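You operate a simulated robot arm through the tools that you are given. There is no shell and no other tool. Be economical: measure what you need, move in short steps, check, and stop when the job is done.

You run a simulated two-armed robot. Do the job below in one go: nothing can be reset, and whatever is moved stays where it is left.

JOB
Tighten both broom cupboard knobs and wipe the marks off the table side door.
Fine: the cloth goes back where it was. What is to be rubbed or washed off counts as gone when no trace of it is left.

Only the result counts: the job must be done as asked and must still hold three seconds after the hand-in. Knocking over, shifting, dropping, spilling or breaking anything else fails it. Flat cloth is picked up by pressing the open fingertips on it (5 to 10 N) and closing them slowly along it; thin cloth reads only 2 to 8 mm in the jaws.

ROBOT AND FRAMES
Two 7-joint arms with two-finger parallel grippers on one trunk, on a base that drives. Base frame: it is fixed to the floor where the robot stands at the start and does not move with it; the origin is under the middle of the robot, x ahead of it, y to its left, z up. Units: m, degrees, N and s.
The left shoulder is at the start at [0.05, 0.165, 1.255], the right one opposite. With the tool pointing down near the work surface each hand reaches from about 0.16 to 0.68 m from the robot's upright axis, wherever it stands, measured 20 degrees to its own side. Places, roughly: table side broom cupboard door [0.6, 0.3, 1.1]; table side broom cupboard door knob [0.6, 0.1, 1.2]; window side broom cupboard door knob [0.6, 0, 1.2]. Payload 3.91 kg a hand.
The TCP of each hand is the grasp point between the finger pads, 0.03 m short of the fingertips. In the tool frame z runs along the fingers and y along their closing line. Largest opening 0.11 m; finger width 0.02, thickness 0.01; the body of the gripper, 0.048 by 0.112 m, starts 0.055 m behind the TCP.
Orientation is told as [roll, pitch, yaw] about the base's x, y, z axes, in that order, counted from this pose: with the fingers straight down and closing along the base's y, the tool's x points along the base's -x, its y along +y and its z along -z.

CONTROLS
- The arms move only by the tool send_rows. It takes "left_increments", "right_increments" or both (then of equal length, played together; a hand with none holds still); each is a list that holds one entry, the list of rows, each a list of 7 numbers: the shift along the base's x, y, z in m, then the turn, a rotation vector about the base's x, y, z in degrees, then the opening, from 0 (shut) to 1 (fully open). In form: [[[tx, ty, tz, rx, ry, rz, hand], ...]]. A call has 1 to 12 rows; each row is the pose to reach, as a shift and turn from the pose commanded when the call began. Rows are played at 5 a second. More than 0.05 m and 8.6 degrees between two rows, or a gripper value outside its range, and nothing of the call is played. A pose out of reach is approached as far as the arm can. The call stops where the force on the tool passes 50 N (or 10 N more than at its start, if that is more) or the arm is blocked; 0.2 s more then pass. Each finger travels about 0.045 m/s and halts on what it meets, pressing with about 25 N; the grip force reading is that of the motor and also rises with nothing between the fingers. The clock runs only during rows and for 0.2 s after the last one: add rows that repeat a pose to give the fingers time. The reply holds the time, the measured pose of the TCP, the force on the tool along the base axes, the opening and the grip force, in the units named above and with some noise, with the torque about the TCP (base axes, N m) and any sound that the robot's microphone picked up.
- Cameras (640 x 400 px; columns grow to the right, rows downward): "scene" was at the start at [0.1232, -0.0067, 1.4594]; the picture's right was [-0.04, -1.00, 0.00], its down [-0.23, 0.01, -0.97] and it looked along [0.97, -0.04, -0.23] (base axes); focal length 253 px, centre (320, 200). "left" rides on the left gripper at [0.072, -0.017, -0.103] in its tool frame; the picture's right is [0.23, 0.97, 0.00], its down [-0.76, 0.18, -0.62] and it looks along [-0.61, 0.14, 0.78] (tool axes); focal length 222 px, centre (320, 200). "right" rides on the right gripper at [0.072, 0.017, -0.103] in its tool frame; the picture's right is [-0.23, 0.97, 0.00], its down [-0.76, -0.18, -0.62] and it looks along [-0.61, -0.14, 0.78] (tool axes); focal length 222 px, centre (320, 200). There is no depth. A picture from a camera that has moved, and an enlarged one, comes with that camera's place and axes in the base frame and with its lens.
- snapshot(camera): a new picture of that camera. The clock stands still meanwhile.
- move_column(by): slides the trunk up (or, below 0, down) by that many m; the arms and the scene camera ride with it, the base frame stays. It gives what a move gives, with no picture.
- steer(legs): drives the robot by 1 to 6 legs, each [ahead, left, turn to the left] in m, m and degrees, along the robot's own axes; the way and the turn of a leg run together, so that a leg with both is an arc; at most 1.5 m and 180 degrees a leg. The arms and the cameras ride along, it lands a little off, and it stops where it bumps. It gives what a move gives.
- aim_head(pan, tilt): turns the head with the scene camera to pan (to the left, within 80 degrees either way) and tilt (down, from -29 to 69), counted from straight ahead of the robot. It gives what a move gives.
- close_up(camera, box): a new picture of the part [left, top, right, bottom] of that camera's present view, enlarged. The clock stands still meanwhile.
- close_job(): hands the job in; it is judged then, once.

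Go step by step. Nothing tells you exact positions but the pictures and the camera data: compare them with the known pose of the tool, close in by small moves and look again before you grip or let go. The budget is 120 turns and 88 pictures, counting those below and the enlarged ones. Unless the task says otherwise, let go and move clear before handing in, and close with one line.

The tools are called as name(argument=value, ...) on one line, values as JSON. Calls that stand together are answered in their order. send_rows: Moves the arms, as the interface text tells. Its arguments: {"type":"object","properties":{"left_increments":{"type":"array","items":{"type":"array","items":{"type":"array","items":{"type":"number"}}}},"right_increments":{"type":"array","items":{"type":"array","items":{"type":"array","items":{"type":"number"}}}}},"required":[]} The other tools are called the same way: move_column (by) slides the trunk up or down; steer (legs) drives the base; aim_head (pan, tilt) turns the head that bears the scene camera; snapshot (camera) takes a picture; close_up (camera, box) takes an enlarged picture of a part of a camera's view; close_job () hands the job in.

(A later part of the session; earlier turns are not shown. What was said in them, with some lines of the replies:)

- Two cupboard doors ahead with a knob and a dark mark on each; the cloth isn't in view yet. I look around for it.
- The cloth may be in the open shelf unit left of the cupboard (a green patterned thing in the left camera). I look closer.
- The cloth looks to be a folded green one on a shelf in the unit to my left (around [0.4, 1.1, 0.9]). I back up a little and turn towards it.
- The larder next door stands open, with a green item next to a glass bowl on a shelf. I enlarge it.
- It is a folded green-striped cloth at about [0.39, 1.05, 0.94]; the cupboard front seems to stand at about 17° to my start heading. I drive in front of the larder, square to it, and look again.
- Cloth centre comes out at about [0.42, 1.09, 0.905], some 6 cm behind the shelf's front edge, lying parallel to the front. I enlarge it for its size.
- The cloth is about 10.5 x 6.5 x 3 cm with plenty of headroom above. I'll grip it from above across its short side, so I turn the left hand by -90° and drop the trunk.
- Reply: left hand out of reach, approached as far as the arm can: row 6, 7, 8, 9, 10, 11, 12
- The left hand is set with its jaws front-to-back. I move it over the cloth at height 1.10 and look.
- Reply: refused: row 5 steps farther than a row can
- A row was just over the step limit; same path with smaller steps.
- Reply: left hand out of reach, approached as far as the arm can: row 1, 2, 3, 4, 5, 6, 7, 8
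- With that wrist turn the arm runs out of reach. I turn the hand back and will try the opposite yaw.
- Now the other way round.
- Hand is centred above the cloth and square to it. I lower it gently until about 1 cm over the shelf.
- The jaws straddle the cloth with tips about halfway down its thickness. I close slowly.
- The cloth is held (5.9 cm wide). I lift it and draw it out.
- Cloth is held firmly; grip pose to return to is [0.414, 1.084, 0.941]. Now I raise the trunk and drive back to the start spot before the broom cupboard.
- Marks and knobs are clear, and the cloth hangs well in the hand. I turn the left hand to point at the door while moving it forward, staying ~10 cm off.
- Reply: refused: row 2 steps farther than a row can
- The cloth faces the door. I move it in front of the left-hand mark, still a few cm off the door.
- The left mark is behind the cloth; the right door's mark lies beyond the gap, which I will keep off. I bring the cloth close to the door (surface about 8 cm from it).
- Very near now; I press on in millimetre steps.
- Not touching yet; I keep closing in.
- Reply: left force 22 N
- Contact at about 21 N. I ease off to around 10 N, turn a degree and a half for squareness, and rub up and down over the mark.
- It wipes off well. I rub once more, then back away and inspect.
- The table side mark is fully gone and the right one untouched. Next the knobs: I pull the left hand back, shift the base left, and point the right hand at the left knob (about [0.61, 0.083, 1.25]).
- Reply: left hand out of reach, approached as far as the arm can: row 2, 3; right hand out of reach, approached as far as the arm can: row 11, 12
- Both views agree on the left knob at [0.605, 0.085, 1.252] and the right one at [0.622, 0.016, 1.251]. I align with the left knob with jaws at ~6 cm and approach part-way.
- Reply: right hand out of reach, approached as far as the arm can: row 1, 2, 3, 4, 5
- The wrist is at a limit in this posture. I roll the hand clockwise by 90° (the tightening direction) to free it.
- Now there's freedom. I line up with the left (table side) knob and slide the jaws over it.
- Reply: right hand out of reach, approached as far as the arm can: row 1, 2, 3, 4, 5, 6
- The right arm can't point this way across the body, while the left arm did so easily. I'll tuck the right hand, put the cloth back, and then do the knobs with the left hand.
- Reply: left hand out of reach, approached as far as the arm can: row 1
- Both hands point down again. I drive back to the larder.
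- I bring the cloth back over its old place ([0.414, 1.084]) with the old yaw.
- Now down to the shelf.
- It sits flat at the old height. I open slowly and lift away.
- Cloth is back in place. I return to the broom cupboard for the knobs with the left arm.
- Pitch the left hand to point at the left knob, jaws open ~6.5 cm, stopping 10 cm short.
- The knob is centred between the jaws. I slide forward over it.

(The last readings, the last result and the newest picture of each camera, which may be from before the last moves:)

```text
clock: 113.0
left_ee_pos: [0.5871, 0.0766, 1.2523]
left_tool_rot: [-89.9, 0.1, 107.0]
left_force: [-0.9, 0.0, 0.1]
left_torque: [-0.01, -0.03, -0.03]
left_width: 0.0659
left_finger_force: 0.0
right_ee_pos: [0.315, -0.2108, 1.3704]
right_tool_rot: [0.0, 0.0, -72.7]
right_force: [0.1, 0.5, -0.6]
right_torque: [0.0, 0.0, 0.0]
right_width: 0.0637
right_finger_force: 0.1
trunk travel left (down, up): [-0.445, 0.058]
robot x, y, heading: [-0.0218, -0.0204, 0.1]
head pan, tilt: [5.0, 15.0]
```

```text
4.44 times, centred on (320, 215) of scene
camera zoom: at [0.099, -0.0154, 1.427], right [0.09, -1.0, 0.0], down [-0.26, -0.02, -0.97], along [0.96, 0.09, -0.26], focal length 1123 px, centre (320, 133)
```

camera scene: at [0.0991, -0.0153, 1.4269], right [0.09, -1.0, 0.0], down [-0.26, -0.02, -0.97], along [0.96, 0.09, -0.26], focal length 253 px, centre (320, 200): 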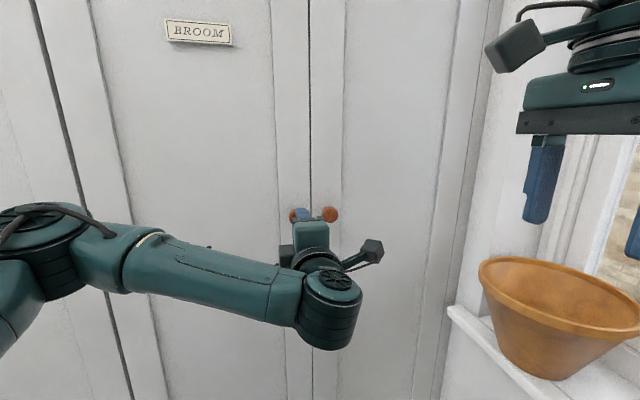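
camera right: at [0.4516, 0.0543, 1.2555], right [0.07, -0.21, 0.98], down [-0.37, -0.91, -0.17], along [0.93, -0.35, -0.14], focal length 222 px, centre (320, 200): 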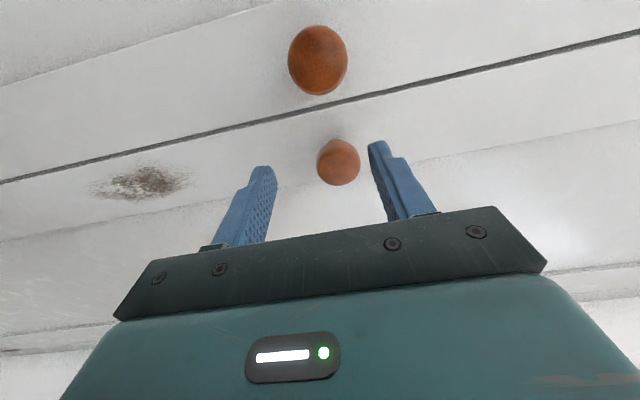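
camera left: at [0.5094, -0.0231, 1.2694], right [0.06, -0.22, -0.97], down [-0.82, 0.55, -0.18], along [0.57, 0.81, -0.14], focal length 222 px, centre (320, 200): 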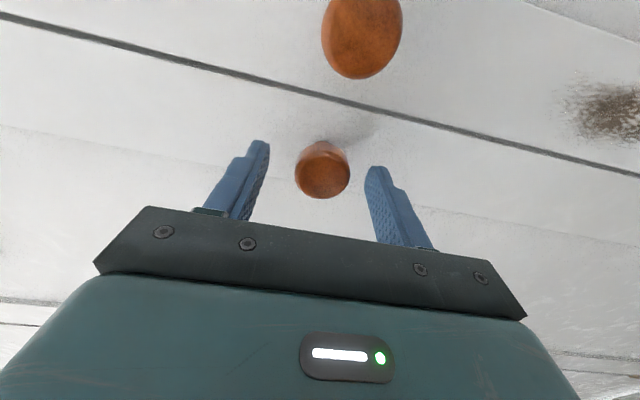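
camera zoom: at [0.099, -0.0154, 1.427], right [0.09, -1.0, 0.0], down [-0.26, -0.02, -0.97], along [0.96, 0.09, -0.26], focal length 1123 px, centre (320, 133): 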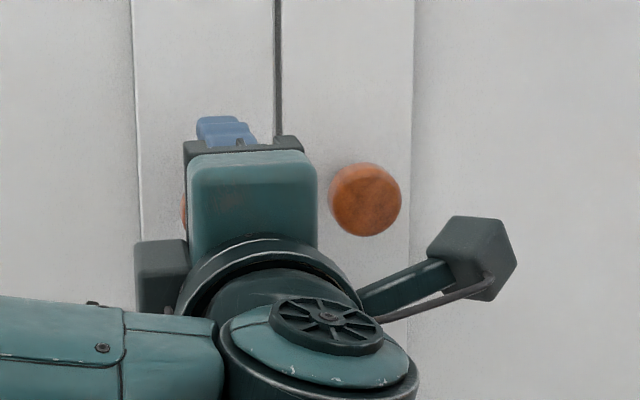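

The knob head lies between the pads. I go 6 mm deeper and close.

send_rows(left_increments=[[[0.0057, 0.0017, 0, 0, 0, 0, 0.6], [0.0057, 0.0017, 0, 0, 0, 0, 0.45], [0.0057, 0.0017, 0, 0, 0, 0, 0.35], [0.0057, 0.0017, 0, 0, 0, 0, 0.25], [0.0057, 0.0017, 0, 0, 0, 0, 0.1], [0.0057, 0.0017, 0, 0, 0, 0, 0.1], [0.0057, 0.0017, 0, 0, 0, 0, 0.1]]])

send_rows(left_increments=[[[0, 0, 0, 7.65, 2.34, 0, 0.1], [0, 0, 0, 15.3, 4.68, 0, 0.1], [0, 0, 0, 22.9, 7.0, 0, 0.1], [0, 0, 0, 22.9, 7.0, 0, 0.1]]])

snapshot(camera="left")

```text
clock: 114.6
left_ee_pos: [0.5935, 0.0788, 1.2499]
left_tool_rot: [-89.7, -0.1, 106.9]
left_force: [-3.5, 0.4, -10.5]
left_torque: [-0.05, 0.22, 0.07]
left_width: 0.0346
left_finger_force: 44.8
right_ee_pos: [0.3158, -0.2117, 1.3698]
right_tool_rot: [0.1, 0.1, -72.6]
right_force: [-0.7, 0.5, 1.1]
right_torque: [0.02, 0.02, 0.01]
right_width: 0.064
right_finger_force: 0.1
trunk travel left (down, up): [-0.445, 0.058]
robot x, y, heading: [-0.0232, -0.0177, 0.3]
head pan, tilt: [5.0, 15.0]
```

```text
clock: 115.6
left_ee_pos: [0.5937, 0.0779, 1.2479]
left_tool_rot: [-89.6, -24.1, 106.8]
left_force: [-5.4, 1.1, -17.3]
left_torque: [-0.05, 0.21, -0.03]
left_width: 0.0342
left_finger_force: 45.1
right_ee_pos: [0.3175, -0.2119, 1.3704]
right_tool_rot: [0.1, 0.1, -72.7]
right_force: [0.4, 0.9, 0.5]
right_torque: [-0.01, -0.03, 0.0]
right_width: 0.0637
right_finger_force: 0.0
trunk travel left (down, up): [-0.445, 0.058]
robot x, y, heading: [-0.0267, -0.0199, 0.4]
head pan, tilt: [5.0, 15.0]
```

```text
31 pictures are left
camera left: at [0.516, -0.0221, 1.2365], right [-0.06, 0.18, -0.98], down [-0.82, 0.55, 0.15], along [0.57, 0.81, 0.11], focal length 222 px, centre (320, 200)
```

left: 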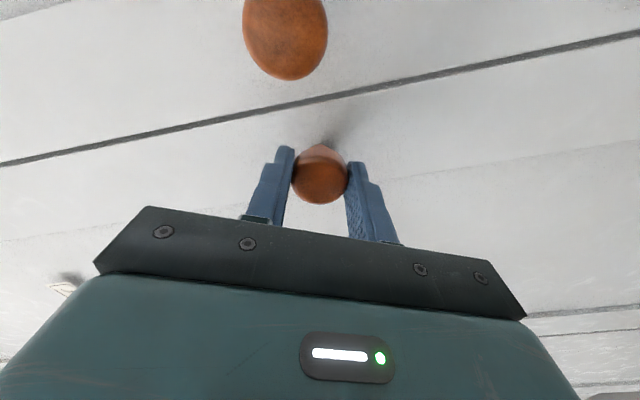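

The knob is gripped and turning freely so far; its centre is a few mm lower than I commanded. I correct that and keep turning clockwise.

send_rows(left_increments=[[[0.001, 0, -0.005, 7.65, 2.34, 0, 0.1], [0.001, 0, -0.005, 15.3, 4.68, 0, 0.1], [0.001, 0, -0.005, 22.9, 7.0, 0, 0.1], [0.001, 0, -0.005, 30.6, 9.36, 0, 0.1], [0.001, 0, -0.005, 38.2, 11.7, 0, 0.1], [0.001, 0, -0.005, 45.9, 14.0, 0, 0.1], [0.001, 0, -0.005, 45.9, 14.0, 0, 0.1]]])

snapshot(camera="left")

```text
clock: 117.2
left_ee_pos: [0.5927, 0.0801, 1.2484]
left_tool_rot: [-90.4, -71.9, 107.6]
left_force: [-0.3, 4.7, 3.7]
left_torque: [0.01, -0.02, -0.05]
left_width: 0.0344
left_finger_force: 45.2
right_ee_pos: [0.3155, -0.2095, 1.3711]
right_tool_rot: [0.1, -0.1, -72.7]
right_force: [1.1, 0.0, -0.8]
right_torque: [-0.02, -0.01, 0.01]
right_width: 0.064
right_finger_force: 0.0
trunk travel left (down, up): [-0.445, 0.058]
robot x, y, heading: [-0.025, -0.022, 0.1]
head pan, tilt: [5.0, 15.0]
```

```text
30 pictures are left
camera left: at [0.5064, 0.0117, 1.1848], right [-0.25, 0.82, -0.52], down [-0.72, 0.2, 0.67], along [0.65, 0.54, 0.53], focal length 222 px, centre (320, 200)
```

left: 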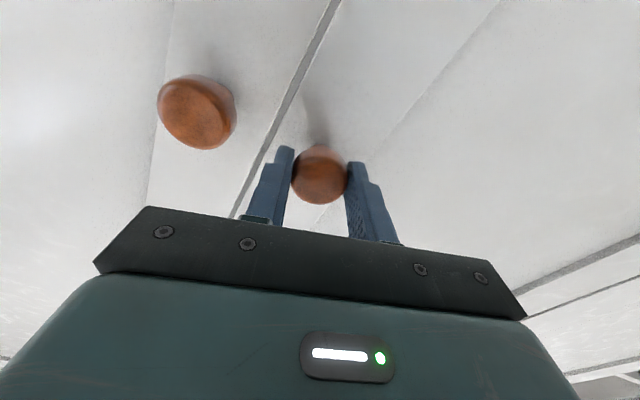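

No resistance yet; I keep turning.

send_rows(left_increments=[[[0, 0, 0, 7.65, 2.34, 0, 0.1], [0, 0, 0, 15.3, 4.68, 0, 0.1], [0, 0, 0, 22.9, 7.0, 0, 0.1], [0, 0, 0, 30.6, 9.36, 0, 0.1], [0, 0, 0, 38.2, 11.7, 0, 0.1], [0, 0, 0, 45.9, 14.0, 0, 0.1], [0, 0, 0, 53.5, 16.4, 0, 0.1], [0, 0, 0, 61.2, 18.7, 0, 0.1], [0, 0, 0, 61.2, 18.7, 0, 0.1]]])

```text
clock: 119.2
left_ee_pos: [0.5932, 0.0816, 1.2482]
left_tool_rot: [90.5, -44.2, -73.0]
left_force: [-1.7, 13.6, 14.9]
left_torque: [0.07, -0.36, 0.12]
left_width: 0.0342
left_finger_force: 45.1
right_ee_pos: [0.3133, -0.2087, 1.3714]
right_tool_rot: [0.2, -0.1, -72.7]
right_force: [0.7, 0.6, -0.5]
right_torque: [-0.02, 0.01, -0.03]
right_width: 0.0635
right_finger_force: 0.1
trunk travel left (down, up): [-0.445, 0.058]
robot x, y, heading: [-0.0227, -0.0198, 0.1]
head pan, tilt: [5.0, 15.0]
```

Still loose; I ease the sideways load (+y, +z 3 mm) and keep going.

send_rows(left_increments=[[[0, 0.0025, 0.003, 7.65, 2.34, 0, 0.1], [0, 0.0025, 0.003, 15.3, 4.68, 0, 0.1], [0, 0.0025, 0.003, 22.9, 7.0, 0, 0.1], [0, 0.0025, 0.003, 30.6, 9.36, 0, 0.1], [0, 0.0025, 0.003, 38.2, 11.7, 0, 0.1], [0, 0.0025, 0.003, 45.9, 14.0, 0, 0.1], [0, 0.0025, 0.003, 45.9, 14.0, 0, 0.1]]])

snapshot(camera="left")

```text
clock: 120.8
left_ee_pos: [0.5929, 0.0822, 1.2492]
left_tool_rot: [90.2, 3.9, -72.8]
left_force: [-0.7, 7.8, 4.9]
left_torque: [0.02, -0.13, 0.26]
left_width: 0.0344
left_finger_force: 44.7
right_ee_pos: [0.3149, -0.2096, 1.3713]
right_tool_rot: [0.2, -0.1, -72.7]
right_force: [0.0, -0.5, -0.1]
right_torque: [-0.01, 0.0, 0.0]
right_width: 0.0637
right_finger_force: 0.1
trunk travel left (down, up): [-0.445, 0.058]
robot x, y, heading: [-0.0236, -0.0226, 0.1]
head pan, tilt: [5.0, 15.0]
```

```text
29 pictures are left
camera left: at [0.4727, 0.1216, 1.2382], right [-0.05, 0.15, 0.99], down [-0.37, -0.92, 0.12], along [0.93, -0.36, 0.1], focal length 222 px, centre (320, 200)
```

left: 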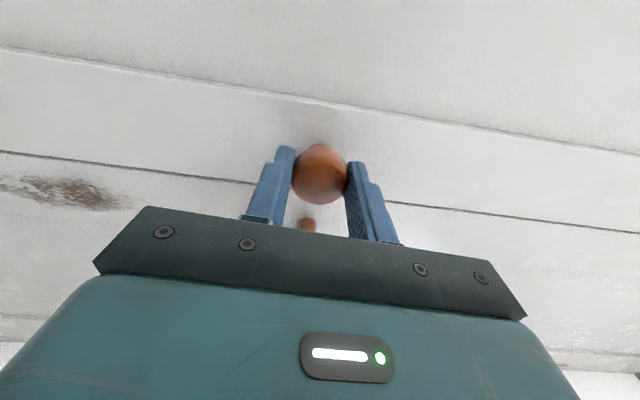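

About 184° turned and still free. Onwards.

send_rows(left_increments=[[[0, 0.0015, 0.001, 7.65, 2.34, 0, 0.1], [0, 0.0015, 0.001, 15.3, 4.68, 0, 0.1], [0, 0.0015, 0.001, 22.9, 7.0, 0, 0.1], [0, 0.0015, 0.001, 30.6, 9.36, 0, 0.1], [0, 0.0015, 0.001, 38.2, 11.7, 0, 0.1], [0, 0.0015, 0.001, 45.9, 14.0, 0, 0.1], [0, 0.0015, 0.001, 53.5, 16.4, 0, 0.1], [0, 0.0015, 0.001, 61.2, 18.7, 0, 0.1], [0, 0.0015, 0.001, 61.2, 18.7, 0, 0.1]]])

```text
clock: 122.1
left_ee_pos: [0.5622, 0.073, 1.2479]
left_tool_rot: [94.1, 43.4, -70.3]
left_force: [-1.5, -2.0, 6.3]
left_torque: [0.14, -0.44, 1.1]
left_width: 0.0347
left_finger_force: 45.6
left hand out of reach, approached as far as the arm can: row 5, 6
right_ee_pos: [0.3136, -0.2126, 1.3692]
right_tool_rot: [0.3, 0.1, -72.8]
right_force: [0.0, 0.4, -1.5]
right_torque: [0.0, 0.01, -0.03]
right_width: 0.0638
right_finger_force: 0.1
trunk travel left (down, up): [-0.445, 0.058]
robot x, y, heading: [-0.0239, -0.0169, 0.1]
head pan, tilt: [5.0, 15.0]
stopped in row 6 (left hand): the force on the tool passed its limit (the readings are from after the stop); the commanded pose is now the measured one
```

The wrist hit its limit and the hand slid back about 3 cm. I stop, open the jaws and check.

send_rows(left_increments=[[[0, 0, 0, 0, 0, 0, 0.4], [0, 0, 0, 0, 0, 0, 0.6], [0, 0, 0, 0, 0, 0, 0.6], [-0.02, -0.006, 0, 0, 0, 0, 0.6], [-0.05, -0.015, 0, 0, 0, 0, 0.6]]])

snapshot(camera="left")

snapshot(camera="scene")

```text
clock: 123.3
left_ee_pos: [0.5114, 0.0584, 1.2465]
left_tool_rot: [93.7, 43.7, -70.6]
left_force: [-0.4, 0.3, 0.3]
left_torque: [-0.01, -0.01, -0.01]
left_width: 0.0659
left_finger_force: 0.2
right_ee_pos: [0.3151, -0.2117, 1.3705]
right_tool_rot: [0.2, 0.0, -72.8]
right_force: [-0.2, 0.1, -0.8]
right_torque: [0.0, -0.02, 0.0]
right_width: 0.0639
right_finger_force: 0.0
trunk travel left (down, up): [-0.445, 0.058]
robot x, y, heading: [-0.0235, -0.0229, 0.1]
head pan, tilt: [5.0, 15.0]
```

```text
28 pictures are left
camera left: at [0.3924, 0.0887, 1.2798], right [0.11, -0.5, 0.86], down [-0.38, -0.82, -0.43], along [0.92, -0.28, -0.28], focal length 222 px, centre (320, 200)
```

left: 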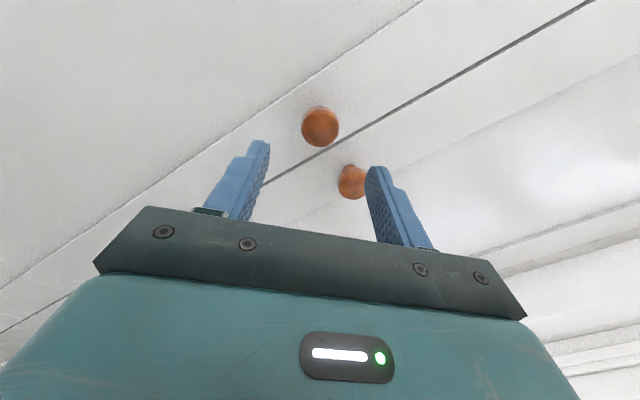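

```text
27 pictures are left
camera scene: at [0.0986, -0.0158, 1.4271], right [0.09, -1.0, 0.0], down [-0.26, -0.02, -0.97], along [0.96, 0.09, -0.26], focal length 253 px, centre (320, 200)
```

scene: 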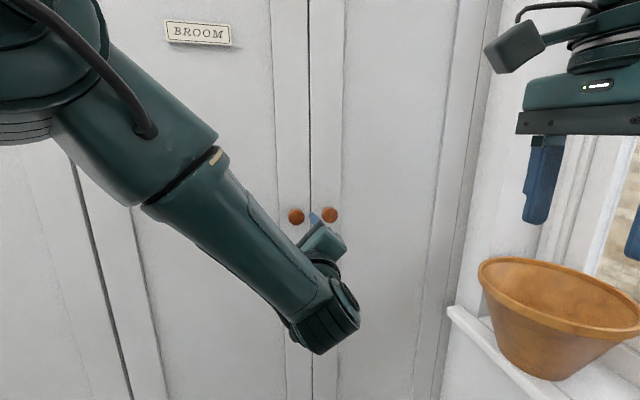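

Door and knob are fine. I straighten the hand and roll it back counter-clockwise for a second bite.

send_rows(left_increments=[[[0, 0, 0, -0.82, 2.68, 0, 0.6]]])

send_rows(left_increments=[[[0, 0, 0, -8.03, -2.45, 0, 0.6], [0, 0, 0, -16.06, -4.9, 0, 0.6], [0, 0, 0, -24.1, -7.36, 0, 0.6], [0, 0, 0, -32.1, -9.8, 0, 0.6], [0, 0, 0, -40.15, -12.26, 0, 0.6], [0, 0, 0, -48.2, -14.7, 0, 0.6], [0, 0, 0, -56.2, -17.2, 0, 0.6], [0, 0, 0, -64.2, -19.6, 0, 0.6], [0, 0, 0, -72.3, -22.1, 0, 0.6], [0, 0, 0, -80.3, -24.5, 0, 0.6], [0, 0, 0, -88.3, -27.0, 0, 0.6], [0, 0, 0, -96.4, -29.4, 0, 0.6]]])

send_rows(left_increments=[[[0, 0, 0, -8.03, -2.45, 0, 0.6], [0, 0, 0, -16.06, -4.9, 0, 0.6], [0, 0, 0, -24.1, -7.36, 0, 0.6], [0, 0, 0, -32.1, -9.8, 0, 0.6], [0, 0, 0, -40.15, -12.26, 0, 0.6], [0, 0, 0, -48.2, -14.7, 0, 0.6], [0, 0, 0, -56.2, -17.2, 0, 0.6], [0, 0, 0, -64.2, -19.6, 0, 0.6], [0, 0, 0, -72.3, -22.1, 0, 0.6], [0, 0, 0, -80.3, -24.5, 0, 0.6], [0, 0, 0, -88.3, -27.0, 0, 0.6], [0, 0, 0, -96.4, -29.4, 0, 0.6]]])

send_rows(left_increments=[[[0, 0, 0, -8.03, -2.45, 0, 0.6], [0, 0, 0, -16.06, -4.9, 0, 0.6], [0, 0, 0, -24.1, -7.36, 0, 0.6], [0, 0, 0, -32.1, -9.8, 0, 0.6], [0, 0, 0, -40.15, -12.26, 0, 0.6], [0, 0, 0, -48.2, -14.7, 0, 0.6], [0, 0, 0, -48.2, -14.7, 0, 0.6]]])

snapshot(camera="left")

```text
clock: 123.7
left_ee_pos: [0.5129, 0.0576, 1.2453]
left_tool_rot: [89.7, 43.8, -73.3]
left_force: [0.5, 0.3, 0.3]
left_torque: [0.0, 0.03, -0.04]
left_width: 0.066
left_finger_force: 0.0
right_ee_pos: [0.3152, -0.2123, 1.3704]
right_tool_rot: [0.1, 0.0, -72.8]
right_force: [-0.2, 0.8, 0.4]
right_torque: [-0.02, 0.02, 0.02]
right_width: 0.0638
right_finger_force: 0.1
trunk travel left (down, up): [-0.445, 0.058]
robot x, y, heading: [-0.0207, -0.0206, 0.2]
head pan, tilt: [5.0, 15.0]
```

```text
clock: 126.3
left_ee_pos: [0.5127, 0.0576, 1.2459]
left_tool_rot: [90.4, -57.3, -73.4]
left_force: [-1.0, 0.4, 0.2]
left_torque: [-0.02, 0.01, -0.04]
left_width: 0.0663
left_finger_force: 0.0
right_ee_pos: [0.316, -0.2122, 1.3705]
right_tool_rot: [0.1, 0.0, -72.8]
right_force: [-0.4, -0.3, 0.3]
right_torque: [0.04, 0.02, 0.01]
right_width: 0.0637
right_finger_force: 0.1
trunk travel left (down, up): [-0.445, 0.058]
robot x, y, heading: [-0.024, -0.0204, 0.3]
head pan, tilt: [5.0, 15.0]
```

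```text
clock: 128.9
left_ee_pos: [0.5125, 0.0576, 1.2462]
left_tool_rot: [-90.0, -21.9, 107.2]
left_force: [-0.4, 0.1, -1.2]
left_torque: [0.02, 0.0, -0.02]
left_width: 0.0661
left_finger_force: 0.0
right_ee_pos: [0.3156, -0.2109, 1.3707]
right_tool_rot: [0.0, 0.1, -72.8]
right_force: [-0.4, 0.0, -0.1]
right_torque: [0.0, -0.02, 0.01]
right_width: 0.0641
right_finger_force: 0.1
trunk travel left (down, up): [-0.445, 0.058]
robot x, y, heading: [-0.0199, -0.0227, 0.3]
head pan, tilt: [5.0, 15.0]
```

```text
clock: 130.5
left_ee_pos: [0.5126, 0.0585, 1.2469]
left_tool_rot: [-89.8, 28.4, 107.3]
left_force: [0.0, -0.7, 0.0]
left_torque: [-0.03, -0.04, 0.01]
left_width: 0.0659
left_finger_force: 0.0
right_ee_pos: [0.3156, -0.211, 1.3704]
right_tool_rot: [0.1, 0.0, -72.9]
right_force: [0.7, -0.3, -0.4]
right_torque: [0.0, 0.03, 0.03]
right_width: 0.0637
right_finger_force: 0.0
trunk travel left (down, up): [-0.445, 0.058]
robot x, y, heading: [-0.0233, -0.0241, 0.1]
head pan, tilt: [5.0, 15.0]
```

```text
26 pictures are left
camera left: at [0.4303, -0.0257, 1.2955], right [0.19, -0.63, -0.75], down [-0.77, 0.37, -0.52], along [0.61, 0.68, -0.42], focal length 222 px, centre (320, 200)
```

left: 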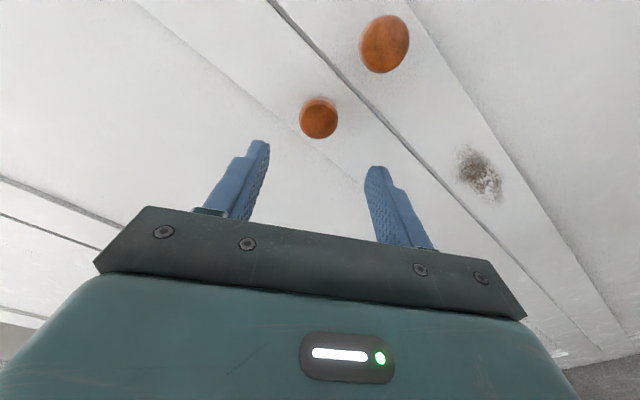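

Rolled to -28°. I grip again and turn clockwise.

send_rows(left_increments=[[[0.02, 0.0054, 0.002, 0, 0, 0, 0.6], [0.04, 0.0108, 0.002, 0, 0, 0, 0.6], [0.06, 0.0161, 0.002, 0, 0, 0, 0.6], [0.0804, 0.0215, 0.002, 0, 0, 0, 0.6], [0.0804, 0.0215, 0.002, 0, 0, 0, 0.45], [0.0804, 0.0215, 0.002, 0, 0, 0, 0.3], [0.0804, 0.0215, 0.002, 0, 0, 0, 0.1], [0.0804, 0.0215, 0.002, 0, 0, 0, 0.1], [0.0804, 0.0215, 0.002, 0, 0, 0, 0.1]]])

send_rows(left_increments=[[[0, 0, 0, 7.65, 2.34, 0, 0.1], [0, 0, 0, 15.3, 4.68, 0, 0.1], [0, 0, 0, 22.9, 7.0, 0, 0.1], [0, 0, 0, 30.6, 9.36, 0, 0.1], [0, 0, 0, 38.2, 11.7, 0, 0.1], [0, 0, 0, 45.9, 14.0, 0, 0.1], [0, 0, 0, 53.5, 16.4, 0, 0.1], [0, 0, 0, 61.2, 18.7, 0, 0.1], [0, 0, 0, 61.2, 18.7, 0, 0.1]]])

```text
clock: 132.5
left_ee_pos: [0.5925, 0.0805, 1.2507]
left_tool_rot: [-90.0, 28.4, 107.2]
left_force: [1.1, 2.9, 6.8]
left_torque: [0.06, -0.23, -0.11]
left_width: 0.0347
left_finger_force: 45.0
right_ee_pos: [0.3141, -0.2115, 1.371]
right_tool_rot: [0.0, 0.0, -72.8]
right_force: [-0.2, 0.0, 0.6]
right_torque: [0.01, 0.01, -0.02]
right_width: 0.0639
right_finger_force: 0.1
trunk travel left (down, up): [-0.445, 0.058]
robot x, y, heading: [-0.0252, -0.0221, 0.2]
head pan, tilt: [5.0, 15.0]
```

```text
clock: 134.5
left_ee_pos: [0.5909, 0.0781, 1.2497]
left_tool_rot: [-90.4, -35.8, 107.3]
left_force: [2.3, -2.2, 15.0]
left_torque: [-0.54, -0.56, -0.09]
left_width: 0.0343
left_finger_force: 44.8
right_ee_pos: [0.3148, -0.2113, 1.3706]
right_tool_rot: [0.1, 0.0, -72.8]
right_force: [0.1, 0.5, 0.7]
right_torque: [-0.01, -0.04, 0.01]
right_width: 0.0633
right_finger_force: 0.1
trunk travel left (down, up): [-0.445, 0.058]
robot x, y, heading: [-0.0244, -0.0206, 0.2]
head pan, tilt: [5.0, 15.0]
```

Now there's a resisting torque of about 0.7 N m: it is coming tight. I turn a bit further to confirm it stops.

send_rows(left_increments=[[[0, 0, 0.002, 7.65, 2.34, 0, 0.1], [0, 0, 0.002, 15.3, 4.68, 0, 0.1], [0, 0, 0.002, 22.9, 7.0, 0, 0.1], [0, 0, 0.002, 22.9, 7.0, 0, 0.1]]])

snapshot(camera="left")

```text
clock: 135.5
left_ee_pos: [0.5919, 0.0785, 1.2491]
left_tool_rot: [-90.3, -59.9, 107.3]
left_force: [2.4, -4.7, 4.4]
left_torque: [-0.54, -0.31, -0.06]
left_width: 0.0343
left_finger_force: 44.7
right_ee_pos: [0.3155, -0.212, 1.3708]
right_tool_rot: [0.0, 0.1, -72.8]
right_force: [-0.1, -1.4, 0.1]
right_torque: [0.03, 0.02, -0.02]
right_width: 0.0643
right_finger_force: 0.0
trunk travel left (down, up): [-0.445, 0.058]
robot x, y, heading: [-0.0256, -0.0195, 0.5]
head pan, tilt: [5.0, 15.0]
```

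```text
25 pictures are left
camera left: at [0.5084, -0.0003, 1.1948], right [-0.21, 0.7, -0.69], down [-0.75, 0.33, 0.57], along [0.62, 0.64, 0.46], focal length 222 px, centre (320, 200)
```

left: 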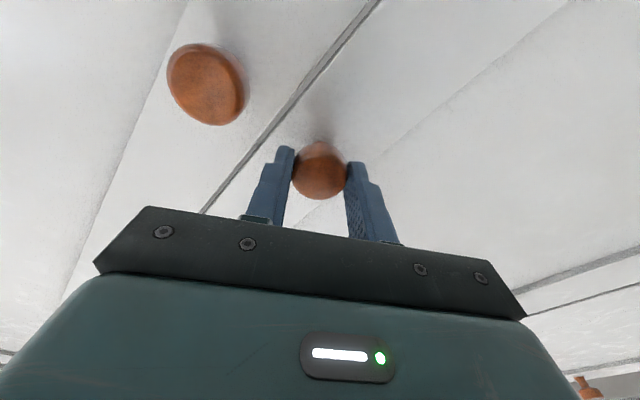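

Torque holds steady. I continue another stretch to make sure it is at its stop.

send_rows(left_increments=[[[0, 0, 0, 7.65, 2.34, 0, 0], [0, 0, 0, 15.3, 4.68, 0, 0], [0, 0, 0, 22.9, 7.0, 0, 0], [0, 0, 0, 30.6, 9.36, 0, 0], [0, 0, 0, 38.2, 11.7, 0, 0], [0, 0, 0, 45.9, 14.0, 0, 0], [0, 0, 0, 53.5, 16.4, 0, 0], [0, 0, 0, 61.2, 18.7, 0, 0], [0, 0, 0, 68.8, 21.0, 0, 0], [0, 0, 0, 76.5, 23.4, 0, 0]]])

snapshot(camera="left")

```text
clock: 137.7
left_ee_pos: [0.5922, 0.0792, 1.2494]
left_tool_rot: [90.2, -40.2, -73.3]
left_force: [0.3, -0.1, 0.7]
left_torque: [-0.78, -0.33, 0.13]
left_width: 0.0346
left_finger_force: 44.8
right_ee_pos: [0.3155, -0.211, 1.3701]
right_tool_rot: [0.1, 0.0, -72.8]
right_force: [-0.4, -0.8, 0.4]
right_torque: [-0.01, -0.01, 0.01]
right_width: 0.0639
right_finger_force: 0.0
trunk travel left (down, up): [-0.445, 0.058]
robot x, y, heading: [-0.0214, -0.0209, 0.1]
head pan, tilt: [5.0, 15.0]
```

```text
24 pictures are left
camera left: at [0.4808, 0.0921, 1.1903], right [-0.23, 0.77, 0.6], down [-0.46, -0.63, 0.63], along [0.85, -0.13, 0.5], focal length 222 px, centre (320, 200)
```

left: 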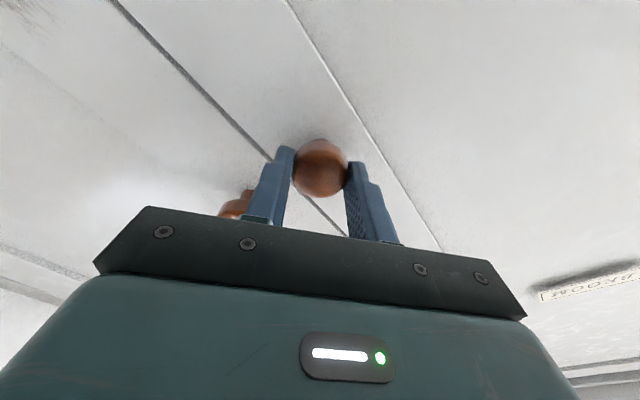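

The left knob is tight (about 0.8 N m and slipping). I release, back off, roll back and move over to the right knob.

send_rows(left_increments=[[[0, 0, 0, 0, 0, 0, 0.4], [0, 0, 0, 0, 0, 0, 0.6], [0, 0, 0, 0, 0, 0, 0.6], [-0.03, -0.009, 0, 0, 0, 0, 0.6], [-0.06, -0.018, 0, 0, 0, 0, 0.6], [-0.086, -0.026, 0, 0, 0, 0, 0.6], [-0.076, -0.059, 0, 0, 0, 0, 0.6], [-0.066, -0.093, 0, 0, 0, 0, 0.6], [-0.066, -0.093, 0, 0, 0, 0, 0.6]]])

send_rows(left_increments=[[[0, 0, 0, -8.03, -2.45, 0, 0.6], [0, 0, 0, -16.06, -4.9, 0, 0.6], [0, 0, 0, -24.1, -7.36, 0, 0.6], [0, 0, 0, -32.1, -9.8, 0, 0.6], [0, 0, 0, -40.15, -12.26, 0, 0.6], [0, 0, 0, -48.2, -14.7, 0, 0.6], [0, 0, 0, -56.2, -17.2, 0, 0.6], [0, 0, 0, -64.2, -19.6, 0, 0.6], [0, 0, 0, -72.3, -22.1, 0, 0.6], [0, 0, 0, -80.3, -24.5, 0, 0.6], [0, 0, 0, -88.3, -27.0, 0, 0.6], [0, 0, 0, -96.4, -29.4, 0, 0.6]]])

send_rows(left_increments=[[[0, 0, 0, -8.03, -2.45, 0, 0.6], [0, 0, 0, -16.06, -4.9, 0, 0.6], [0, 0, 0, -24.1, -7.36, 0, 0.6], [0, 0, 0, -32.1, -9.8, 0, 0.6], [0, 0, 0, -40.15, -12.26, 0, 0.6], [0, 0, 0, -48.2, -14.7, 0, 0.6], [0, 0, 0, -56.2, -17.2, 0, 0.6], [0, 0, 0, -64.2, -19.6, 0, 0.6], [0, 0, 0, -64.2, -19.6, 0, 0.6]]])

snapshot(camera="left")

```text
clock: 139.7
left_ee_pos: [0.5264, -0.0138, 1.2492]
left_tool_rot: [90.1, -40.4, -73.5]
left_force: [0.2, 0.5, -0.9]
left_torque: [0.01, 0.0, 0.03]
left_width: 0.0661
left_finger_force: 0.1
right_ee_pos: [0.3156, -0.2112, 1.3706]
right_tool_rot: [0.1, 0.1, -72.8]
right_force: [-0.2, 0.3, -0.9]
right_torque: [-0.02, 0.0, 0.0]
right_width: 0.064
right_finger_force: 0.0
trunk travel left (down, up): [-0.445, 0.058]
robot x, y, heading: [-0.0229, -0.0183, 0.3]
head pan, tilt: [5.0, 15.0]
```

```text
clock: 142.3
left_ee_pos: [0.5279, -0.0122, 1.2496]
left_tool_rot: [-90.2, -38.7, 107.1]
left_force: [-0.3, 0.0, 0.5]
left_torque: [-0.01, 0.01, 0.02]
left_width: 0.0661
left_finger_force: 0.1
right_ee_pos: [0.3157, -0.2118, 1.3702]
right_tool_rot: [0.2, 0.1, -72.7]
right_force: [0.2, 0.5, -0.8]
right_torque: [-0.02, 0.0, -0.01]
right_width: 0.0637
right_finger_force: 0.0
trunk travel left (down, up): [-0.445, 0.058]
robot x, y, heading: [-0.0262, -0.0199, 0.2]
head pan, tilt: [5.0, 15.0]
```

```text
clock: 144.3
left_ee_pos: [0.5262, -0.0138, 1.2502]
left_tool_rot: [-89.8, 28.4, 107.2]
left_force: [-0.1, 0.2, -0.6]
left_torque: [0.04, -0.03, -0.03]
left_width: 0.0663
left_finger_force: 0.1
right_ee_pos: [0.3153, -0.2106, 1.3695]
right_tool_rot: [0.1, 0.0, -72.7]
right_force: [0.3, -0.3, -0.2]
right_torque: [-0.01, 0.02, 0.0]
right_width: 0.0638
right_finger_force: 0.0
trunk travel left (down, up): [-0.445, 0.058]
robot x, y, heading: [-0.0208, -0.0249, -0.1]
head pan, tilt: [5.0, 15.0]
```

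```text
23 pictures are left
camera left: at [0.444, -0.0972, 1.2996], right [0.19, -0.63, -0.75], down [-0.77, 0.38, -0.52], along [0.61, 0.68, -0.41], focal length 222 px, centre (320, 200)
```

left: 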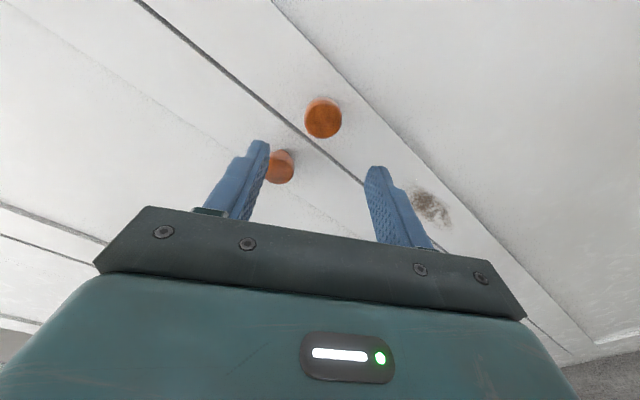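

Well aligned with the right knob. I slide on, grip and start turning clockwise.

send_rows(left_increments=[[[0.022, 0.006, 0, 0, 0, 0, 0.6], [0.044, 0.012, 0, 0, 0, 0, 0.6], [0.066, 0.018, 0, 0, 0, 0, 0.6], [0.087, 0.024, 0, 0, 0, 0, 0.6], [0.087, 0.024, 0, 0, 0, 0, 0.45], [0.087, 0.024, 0, 0, 0, 0, 0.3], [0.087, 0.024, 0, 0, 0, 0, 0.1], [0.087, 0.024, 0, 0, 0, 0, 0.1], [0.087, 0.024, 0, 0, 0, 0, 0.1]]])

snapshot(camera="left")

```text
clock: 146.3
left_ee_pos: [0.6149, 0.0106, 1.249]
left_tool_rot: [-89.8, 28.3, 107.2]
left_force: [0.3, 0.7, -1.5]
left_torque: [0.01, 0.03, -0.09]
left_width: 0.0344
left_finger_force: 45.4
right_ee_pos: [0.3146, -0.2118, 1.3698]
right_tool_rot: [0.0, 0.1, -72.8]
right_force: [-0.1, -0.4, -0.2]
right_torque: [0.0, 0.01, 0.02]
right_width: 0.0638
right_finger_force: 0.0
trunk travel left (down, up): [-0.445, 0.058]
robot x, y, heading: [-0.0229, -0.0191, 0.3]
head pan, tilt: [5.0, 15.0]
```

```text
22 pictures are left
camera left: at [0.5313, -0.073, 1.2987], right [0.19, -0.63, -0.75], down [-0.77, 0.38, -0.52], along [0.61, 0.68, -0.41], focal length 222 px, centre (320, 200)
```

left: 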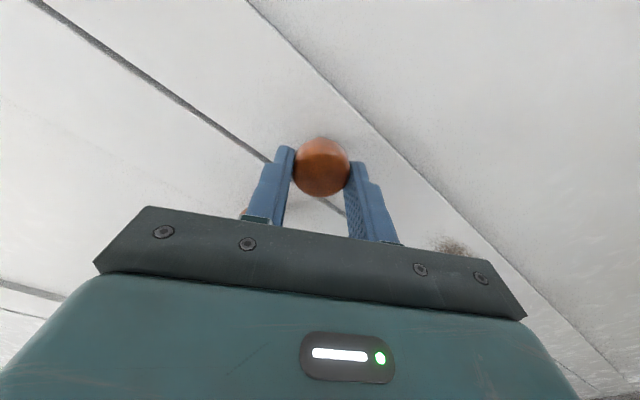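

A well-centred grip with almost no side load. I turn clockwise.

send_rows(left_increments=[[[0, 0, 0, 7.65, 2.34, 0, 0.1], [0, 0, 0, 15.3, 4.68, 0, 0.1], [0, 0, 0, 22.9, 7.0, 0, 0.1], [0, 0, 0, 30.6, 9.36, 0, 0.1], [0, 0, 0, 38.2, 11.7, 0, 0.1], [0, 0, 0, 45.9, 14.0, 0, 0.1], [0, 0, 0, 53.5, 16.4, 0, 0.1], [0, 0, 0, 61.2, 18.7, 0, 0.1], [0, 0, 0, 68.8, 21.0, 0, 0.1], [0, 0, 0, 76.5, 23.4, 0, 0.1], [0, 0, 0, 76.5, 23.4, 0, 0.1]]])

send_rows(left_increments=[[[0, 0, 0, 7.65, 2.34, 0, 0.1], [0, 0, 0, 15.3, 4.68, 0, 0.1], [0, 0, 0, 22.9, 7.0, 0, 0.1], [0, 0, 0, 30.6, 9.36, 0, 0.1], [0, 0, 0, 38.2, 11.7, 0, 0.1], [0, 0, 0, 45.9, 14.0, 0, 0.1], [0, 0, 0, 53.5, 16.4, 0, 0.1], [0, 0, 0, 61.2, 18.7, 0, 0.1], [0, 0, 0, 68.8, 21.0, 0, 0.1], [0, 0, 0, 76.5, 23.4, 0, 0.1], [0, 0, 0, 76.5, 23.4, 0, 0.1]]])

```text
clock: 148.7
left_ee_pos: [0.6125, 0.0092, 1.2513]
left_tool_rot: [-90.7, -51.7, 107.7]
left_force: [2.0, -2.3, 13.1]
left_torque: [0.03, -0.16, -0.26]
left_width: 0.0342
left_finger_force: 45.0
right_ee_pos: [0.3144, -0.2109, 1.3694]
right_tool_rot: [0.2, 0.0, -72.8]
right_force: [-0.5, 0.5, -0.3]
right_torque: [0.02, -0.02, 0.01]
right_width: 0.0639
right_finger_force: 0.1
trunk travel left (down, up): [-0.445, 0.058]
robot x, y, heading: [-0.0292, -0.0184, -0.1]
head pan, tilt: [5.0, 15.0]
```

```text
clock: 151.1
left_ee_pos: [0.6144, 0.0065, 1.2511]
left_tool_rot: [90.7, -48.0, -73.8]
left_force: [8.8, -13.3, 16.9]
left_torque: [0.08, -0.28, -0.26]
left_width: 0.0344
left_finger_force: 45.3
right_ee_pos: [0.3149, -0.2144, 1.3691]
right_tool_rot: [0.2, 0.2, -72.8]
right_force: [0.3, 0.4, 0.8]
right_torque: [0.02, 0.01, -0.02]
right_width: 0.0637
right_finger_force: 0.1
trunk travel left (down, up): [-0.445, 0.058]
robot x, y, heading: [-0.0272, -0.0175, 0.2]
head pan, tilt: [5.0, 15.0]
```

Still free after 160°. I ease the side load and turn on to just before the wrist limit.

send_rows(left_increments=[[[0.001, -0.0025, 0.003, 7.65, 2.34, 0, 0.1], [0.001, -0.0025, 0.003, 15.3, 4.68, 0, 0.1], [0.001, -0.0025, 0.003, 22.9, 7.0, 0, 0.1], [0.001, -0.0025, 0.003, 30.6, 9.36, 0, 0.1], [0.001, -0.0025, 0.003, 38.2, 11.7, 0, 0.1], [0.001, -0.0025, 0.003, 45.9, 14.0, 0, 0.1], [0.001, -0.0025, 0.003, 53.5, 16.4, 0, 0.1], [0.001, -0.0025, 0.003, 61.2, 18.7, 0, 0.1], [0.001, -0.0025, 0.003, 61.2, 18.7, 0, 0.1]]])

```text
clock: 153.1
left_ee_pos: [0.6163, 0.0078, 1.2499]
left_tool_rot: [89.7, 15.9, -73.3]
left_force: [0.7, 0.1, -11.9]
left_torque: [-0.83, 0.02, 0.07]
left_width: 0.0345
left_finger_force: 44.9
right_ee_pos: [0.3178, -0.2115, 1.3697]
right_tool_rot: [0.0, 0.1, -72.8]
right_force: [-0.9, -0.5, -0.5]
right_torque: [-0.01, -0.03, -0.03]
right_width: 0.0639
right_finger_force: 0.0
trunk travel left (down, up): [-0.445, 0.058]
robot x, y, heading: [-0.0245, -0.0215, 0.3]
head pan, tilt: [5.0, 15.0]
```

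Resistance of 0.8 N m: tight. I re-grip once more to confirm that it does not turn further.

send_rows(left_increments=[[[0, 0, 0, 0, 0, 0, 0.4], [0, 0, 0, 0, 0, 0, 0.6], [0, 0, 0, 0, 0, 0, 0.6], [-0.03, -0.009, 0, 0, 0, 0, 0.6], [-0.05, -0.015, 0, 0, 0, 0, 0.6], [-0.05, -0.015, 0, 0, 0, 0, 0.6]]])

send_rows(left_increments=[[[0, 0, 0, -8.03, -2.45, 0, 0.6], [0, 0, 0, -16.06, -4.9, 0, 0.6], [0, 0, 0, -24.1, -7.36, 0, 0.6], [0, 0, 0, -32.1, -9.8, 0, 0.6], [0, 0, 0, -40.15, -12.26, 0, 0.6], [0, 0, 0, -48.2, -14.7, 0, 0.6], [0, 0, 0, -56.2, -17.2, 0, 0.6], [0, 0, 0, -64.2, -19.6, 0, 0.6], [0, 0, 0, -72.3, -22.1, 0, 0.6], [0, 0, 0, -80.3, -24.5, 0, 0.6], [0, 0, 0, -88.3, -27.0, 0, 0.6], [0, 0, 0, -96.4, -29.4, 0, 0.6]]])

send_rows(left_increments=[[[0.02, 0.006, 0, 0, 0, 0, 0.6], [0.05, 0.015, 0, 0, 0, 0, 0.6], [0.05, 0.015, 0, 0, 0, 0, 0.6], [0.05, 0.015, 0, 0, 0, 0, 0.45], [0.05, 0.015, 0, 0, 0, 0, 0.3], [0.05, 0.015, 0, 0, 0, 0, 0.1], [0.05, 0.015, 0, 0, 0, 0, 0.1], [0.05, 0.015, 0, 0, 0, 0, 0.1]]])

send_rows(left_increments=[[[0, 0, 0, 7.65, 2.34, 0, 0.1], [0, 0, 0, 15.3, 4.68, 0, 0.1], [0, 0, 0, 22.9, 7.0, 0, 0.1], [0, 0, 0, 22.9, 7.0, 0, 0.1]]])

send_rows(left_increments=[[[0, 0, 0, 7.65, 2.34, 0, 0.1], [0, 0, 0, 15.3, 4.68, 0, 0.1], [0, 0, 0, 22.9, 7.0, 0, 0.1], [0, 0, 0, 30.6, 9.36, 0, 0.1], [0, 0, 0, 38.2, 11.7, 0, 0.1], [0, 0, 0, 45.9, 14.0, 0, 0.1], [0, 0, 0, 53.5, 16.4, 0, 0.1], [0, 0, 0, 53.5, 16.4, 0, 0.1]]])

```text
clock: 154.5
left_ee_pos: [0.5644, -0.0077, 1.2518]
left_tool_rot: [90.0, 15.7, -73.0]
left_force: [-0.2, -0.7, -0.4]
left_torque: [0.03, 0.01, 0.02]
left_width: 0.0661
left_finger_force: 0.1
right_ee_pos: [0.3162, -0.2111, 1.3706]
right_tool_rot: [0.1, -0.1, -72.8]
right_force: [-1.4, -0.3, -0.6]
right_torque: [-0.03, 0.03, -0.05]
right_width: 0.0639
right_finger_force: 0.0
trunk travel left (down, up): [-0.445, 0.058]
robot x, y, heading: [-0.021, -0.017, 0.2]
head pan, tilt: [5.0, 15.0]
```

```text
clock: 157.1
left_ee_pos: [0.5659, -0.0074, 1.254]
left_tool_rot: [91.4, -85.2, -74.4]
left_force: [0.3, -0.3, 0.4]
left_torque: [-0.01, 0.0, 0.0]
left_width: 0.066
left_finger_force: 0.1
right_ee_pos: [0.317, -0.2108, 1.37]
right_tool_rot: [0.1, 0.0, -72.8]
right_force: [0.0, -0.4, -0.7]
right_torque: [0.0, -0.02, 0.01]
right_width: 0.0637
right_finger_force: 0.0
trunk travel left (down, up): [-0.445, 0.058]
robot x, y, heading: [-0.0213, -0.0213, 0.1]
head pan, tilt: [5.0, 15.0]
```

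```text
clock: 158.9
left_ee_pos: [0.615, 0.0097, 1.253]
left_tool_rot: [91.1, -85.0, -74.1]
left_force: [-0.8, 2.4, 0.9]
left_torque: [0.01, -0.01, 0.07]
left_width: 0.0344
left_finger_force: 45.5
right_ee_pos: [0.3165, -0.2106, 1.3707]
right_tool_rot: [0.1, -0.1, -72.8]
right_force: [-0.3, 0.5, 0.2]
right_torque: [0.01, 0.0, -0.02]
right_width: 0.0639
right_finger_force: 0.2
trunk travel left (down, up): [-0.445, 0.058]
robot x, y, heading: [-0.0241, -0.0159, -0.0]
head pan, tilt: [5.0, 15.0]
```

```text
clock: 159.9
left_ee_pos: [0.615, 0.0078, 1.2526]
left_tool_rot: [90.3, -60.9, -73.4]
left_force: [0.9, -2.0, 0.6]
left_torque: [-0.68, -0.22, -0.13]
left_width: 0.0343
left_finger_force: 45.1
right_ee_pos: [0.3159, -0.2117, 1.3709]
right_tool_rot: [0.2, 0.2, -72.8]
right_force: [-0.2, -0.4, -0.1]
right_torque: [-0.01, 0.0, -0.01]
right_width: 0.0638
right_finger_force: 0.0
trunk travel left (down, up): [-0.445, 0.058]
robot x, y, heading: [-0.024, -0.0252, 0.3]
head pan, tilt: [5.0, 15.0]
```

```text
clock: 161.7
left_ee_pos: [0.6149, 0.0061, 1.2497]
left_tool_rot: [89.8, -5.0, -73.2]
left_force: [0.6, -7.4, -11.2]
left_torque: [-0.83, 0.11, -0.23]
left_width: 0.0343
left_finger_force: 44.5
right_ee_pos: [0.3167, -0.2132, 1.3698]
right_tool_rot: [0.1, 0.1, -72.8]
right_force: [-0.4, -0.2, -0.1]
right_torque: [0.0, -0.01, -0.01]
right_width: 0.0638
right_finger_force: 0.0
trunk travel left (down, up): [-0.445, 0.058]
robot x, y, heading: [-0.0222, -0.0208, -0.0]
head pan, tilt: [5.0, 15.0]
```

The right knob resists straight away, so it is tight. I release, draw the hand back and inspect the doors.

send_rows(left_increments=[[[0, 0, 0, 0, 0, 0, 0.4], [0, 0, 0, 0, 0, 0, 0.6], [0, 0, 0, 0, 0, 0, 0.6], [-0.03, -0.009, 0, 0, 0, 0, 0.6], [-0.06, -0.018, 0, 0, 0, 0, 0.6], [-0.09, -0.027, 0, 0, 0, 0, 0.6], [-0.11, 0.01, 0, 0, 0, 0, 0.6], [-0.11, 0.055, 0, 0, 0, 0, 0.6], [-0.11, 0.1, 0, 0, 0, 0, 0.6], [-0.11, 0.145, 0, 0, 0, 0, 0.6], [-0.11, 0.19, 0, 0, 0, 0, 0.6]]])

steer(legs=[[-0.3, 0, 0]])

aim_head(pan=5, tilt=25)

snapshot(camera="scene")

close_up(camera="scene", box=[280, 100, 380, 250])

```text
clock: 164.1
left_ee_pos: [0.5049, 0.1992, 1.2525]
left_tool_rot: [90.0, -5.2, -73.2]
left_force: [0.5, -0.1, 0.0]
left_torque: [-0.03, -0.01, -0.07]
left_width: 0.0659
left_finger_force: 0.1
right_ee_pos: [0.3151, -0.21, 1.3703]
right_tool_rot: [0.1, 0.0, -72.7]
right_force: [0.2, 0.0, -1.0]
right_torque: [-0.05, -0.01, -0.02]
right_width: 0.0637
right_finger_force: 0.1
trunk travel left (down, up): [-0.445, 0.058]
robot x, y, heading: [-0.024, -0.0213, 0.2]
head pan, tilt: [5.0, 15.0]
```

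```text
clock: 166.1
left_ee_pos: [0.207, 0.1967, 1.2521]
left_tool_rot: [90.1, -5.1, -73.1]
left_force: [0.0, -0.2, 0.5]
left_torque: [-0.02, 0.02, -0.01]
left_width: 0.066
left_finger_force: 0.0
right_ee_pos: [0.0168, -0.2122, 1.3689]
right_tool_rot: [0.1, 0.0, -72.9]
right_force: [-0.5, -0.7, 0.5]
right_torque: [-0.02, 0.01, 0.01]
right_width: 0.0638
right_finger_force: 0.0
trunk travel left (down, up): [-0.445, 0.058]
robot x, y, heading: [-0.3218, -0.0232, 0.1]
head pan, tilt: [5.0, 15.0]
```

```text
clock: 166.8
left_ee_pos: [0.2068, 0.1963, 1.253]
left_tool_rot: [90.0, -5.3, -73.1]
left_force: [-0.4, -0.6, 0.7]
left_torque: [0.01, -0.02, -0.01]
left_width: 0.0658
left_finger_force: 0.0
right_ee_pos: [0.018, -0.2133, 1.3704]
right_tool_rot: [0.0, 0.1, -72.8]
right_force: [-0.3, -0.7, 0.7]
right_torque: [0.0, -0.04, -0.02]
right_width: 0.0639
right_finger_force: 0.0
trunk travel left (down, up): [-0.445, 0.058]
robot x, y, heading: [-0.3251, -0.0219, 0.2]
head pan, tilt: [5.0, 25.0]
```

```text
21 pictures are left
camera scene: at [-0.2003, -0.0165, 1.4108], right [0.09, -1.0, 0.0], down [-0.42, -0.04, -0.91], along [0.9, 0.08, -0.42], focal length 253 px, centre (320, 200)
```

scene: 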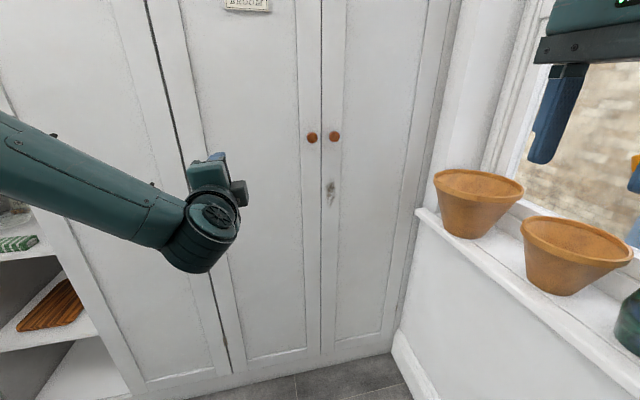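

```text
2.67 times, centred on (330, 175) of scene
camera zoom: at [-0.2003, -0.0165, 1.4108], right [0.09, -1.0, 0.0], down [-0.42, -0.04, -0.91], along [0.9, 0.08, -0.42], focal length 674 px, centre (293, 267)
```

zoom: 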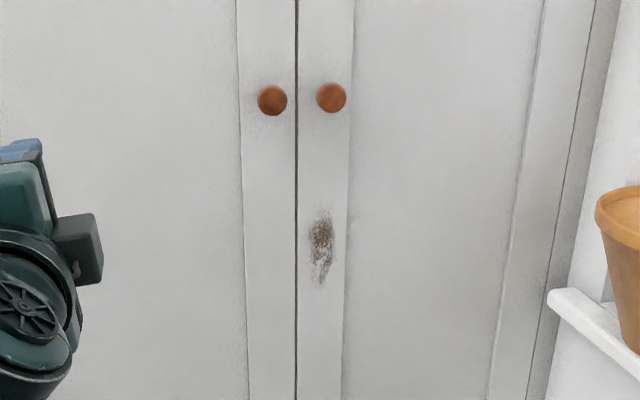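

The table side door is clean, both knobs are tight, the cloth is back on its shelf and the hands are clear, so I hand in.

close_job()

```text
The job is handed in.
```

I tightened both broom cupboard knobs, wiped the mark off the table side door so no trace shows, and put the cloth back where it was on its shelf.
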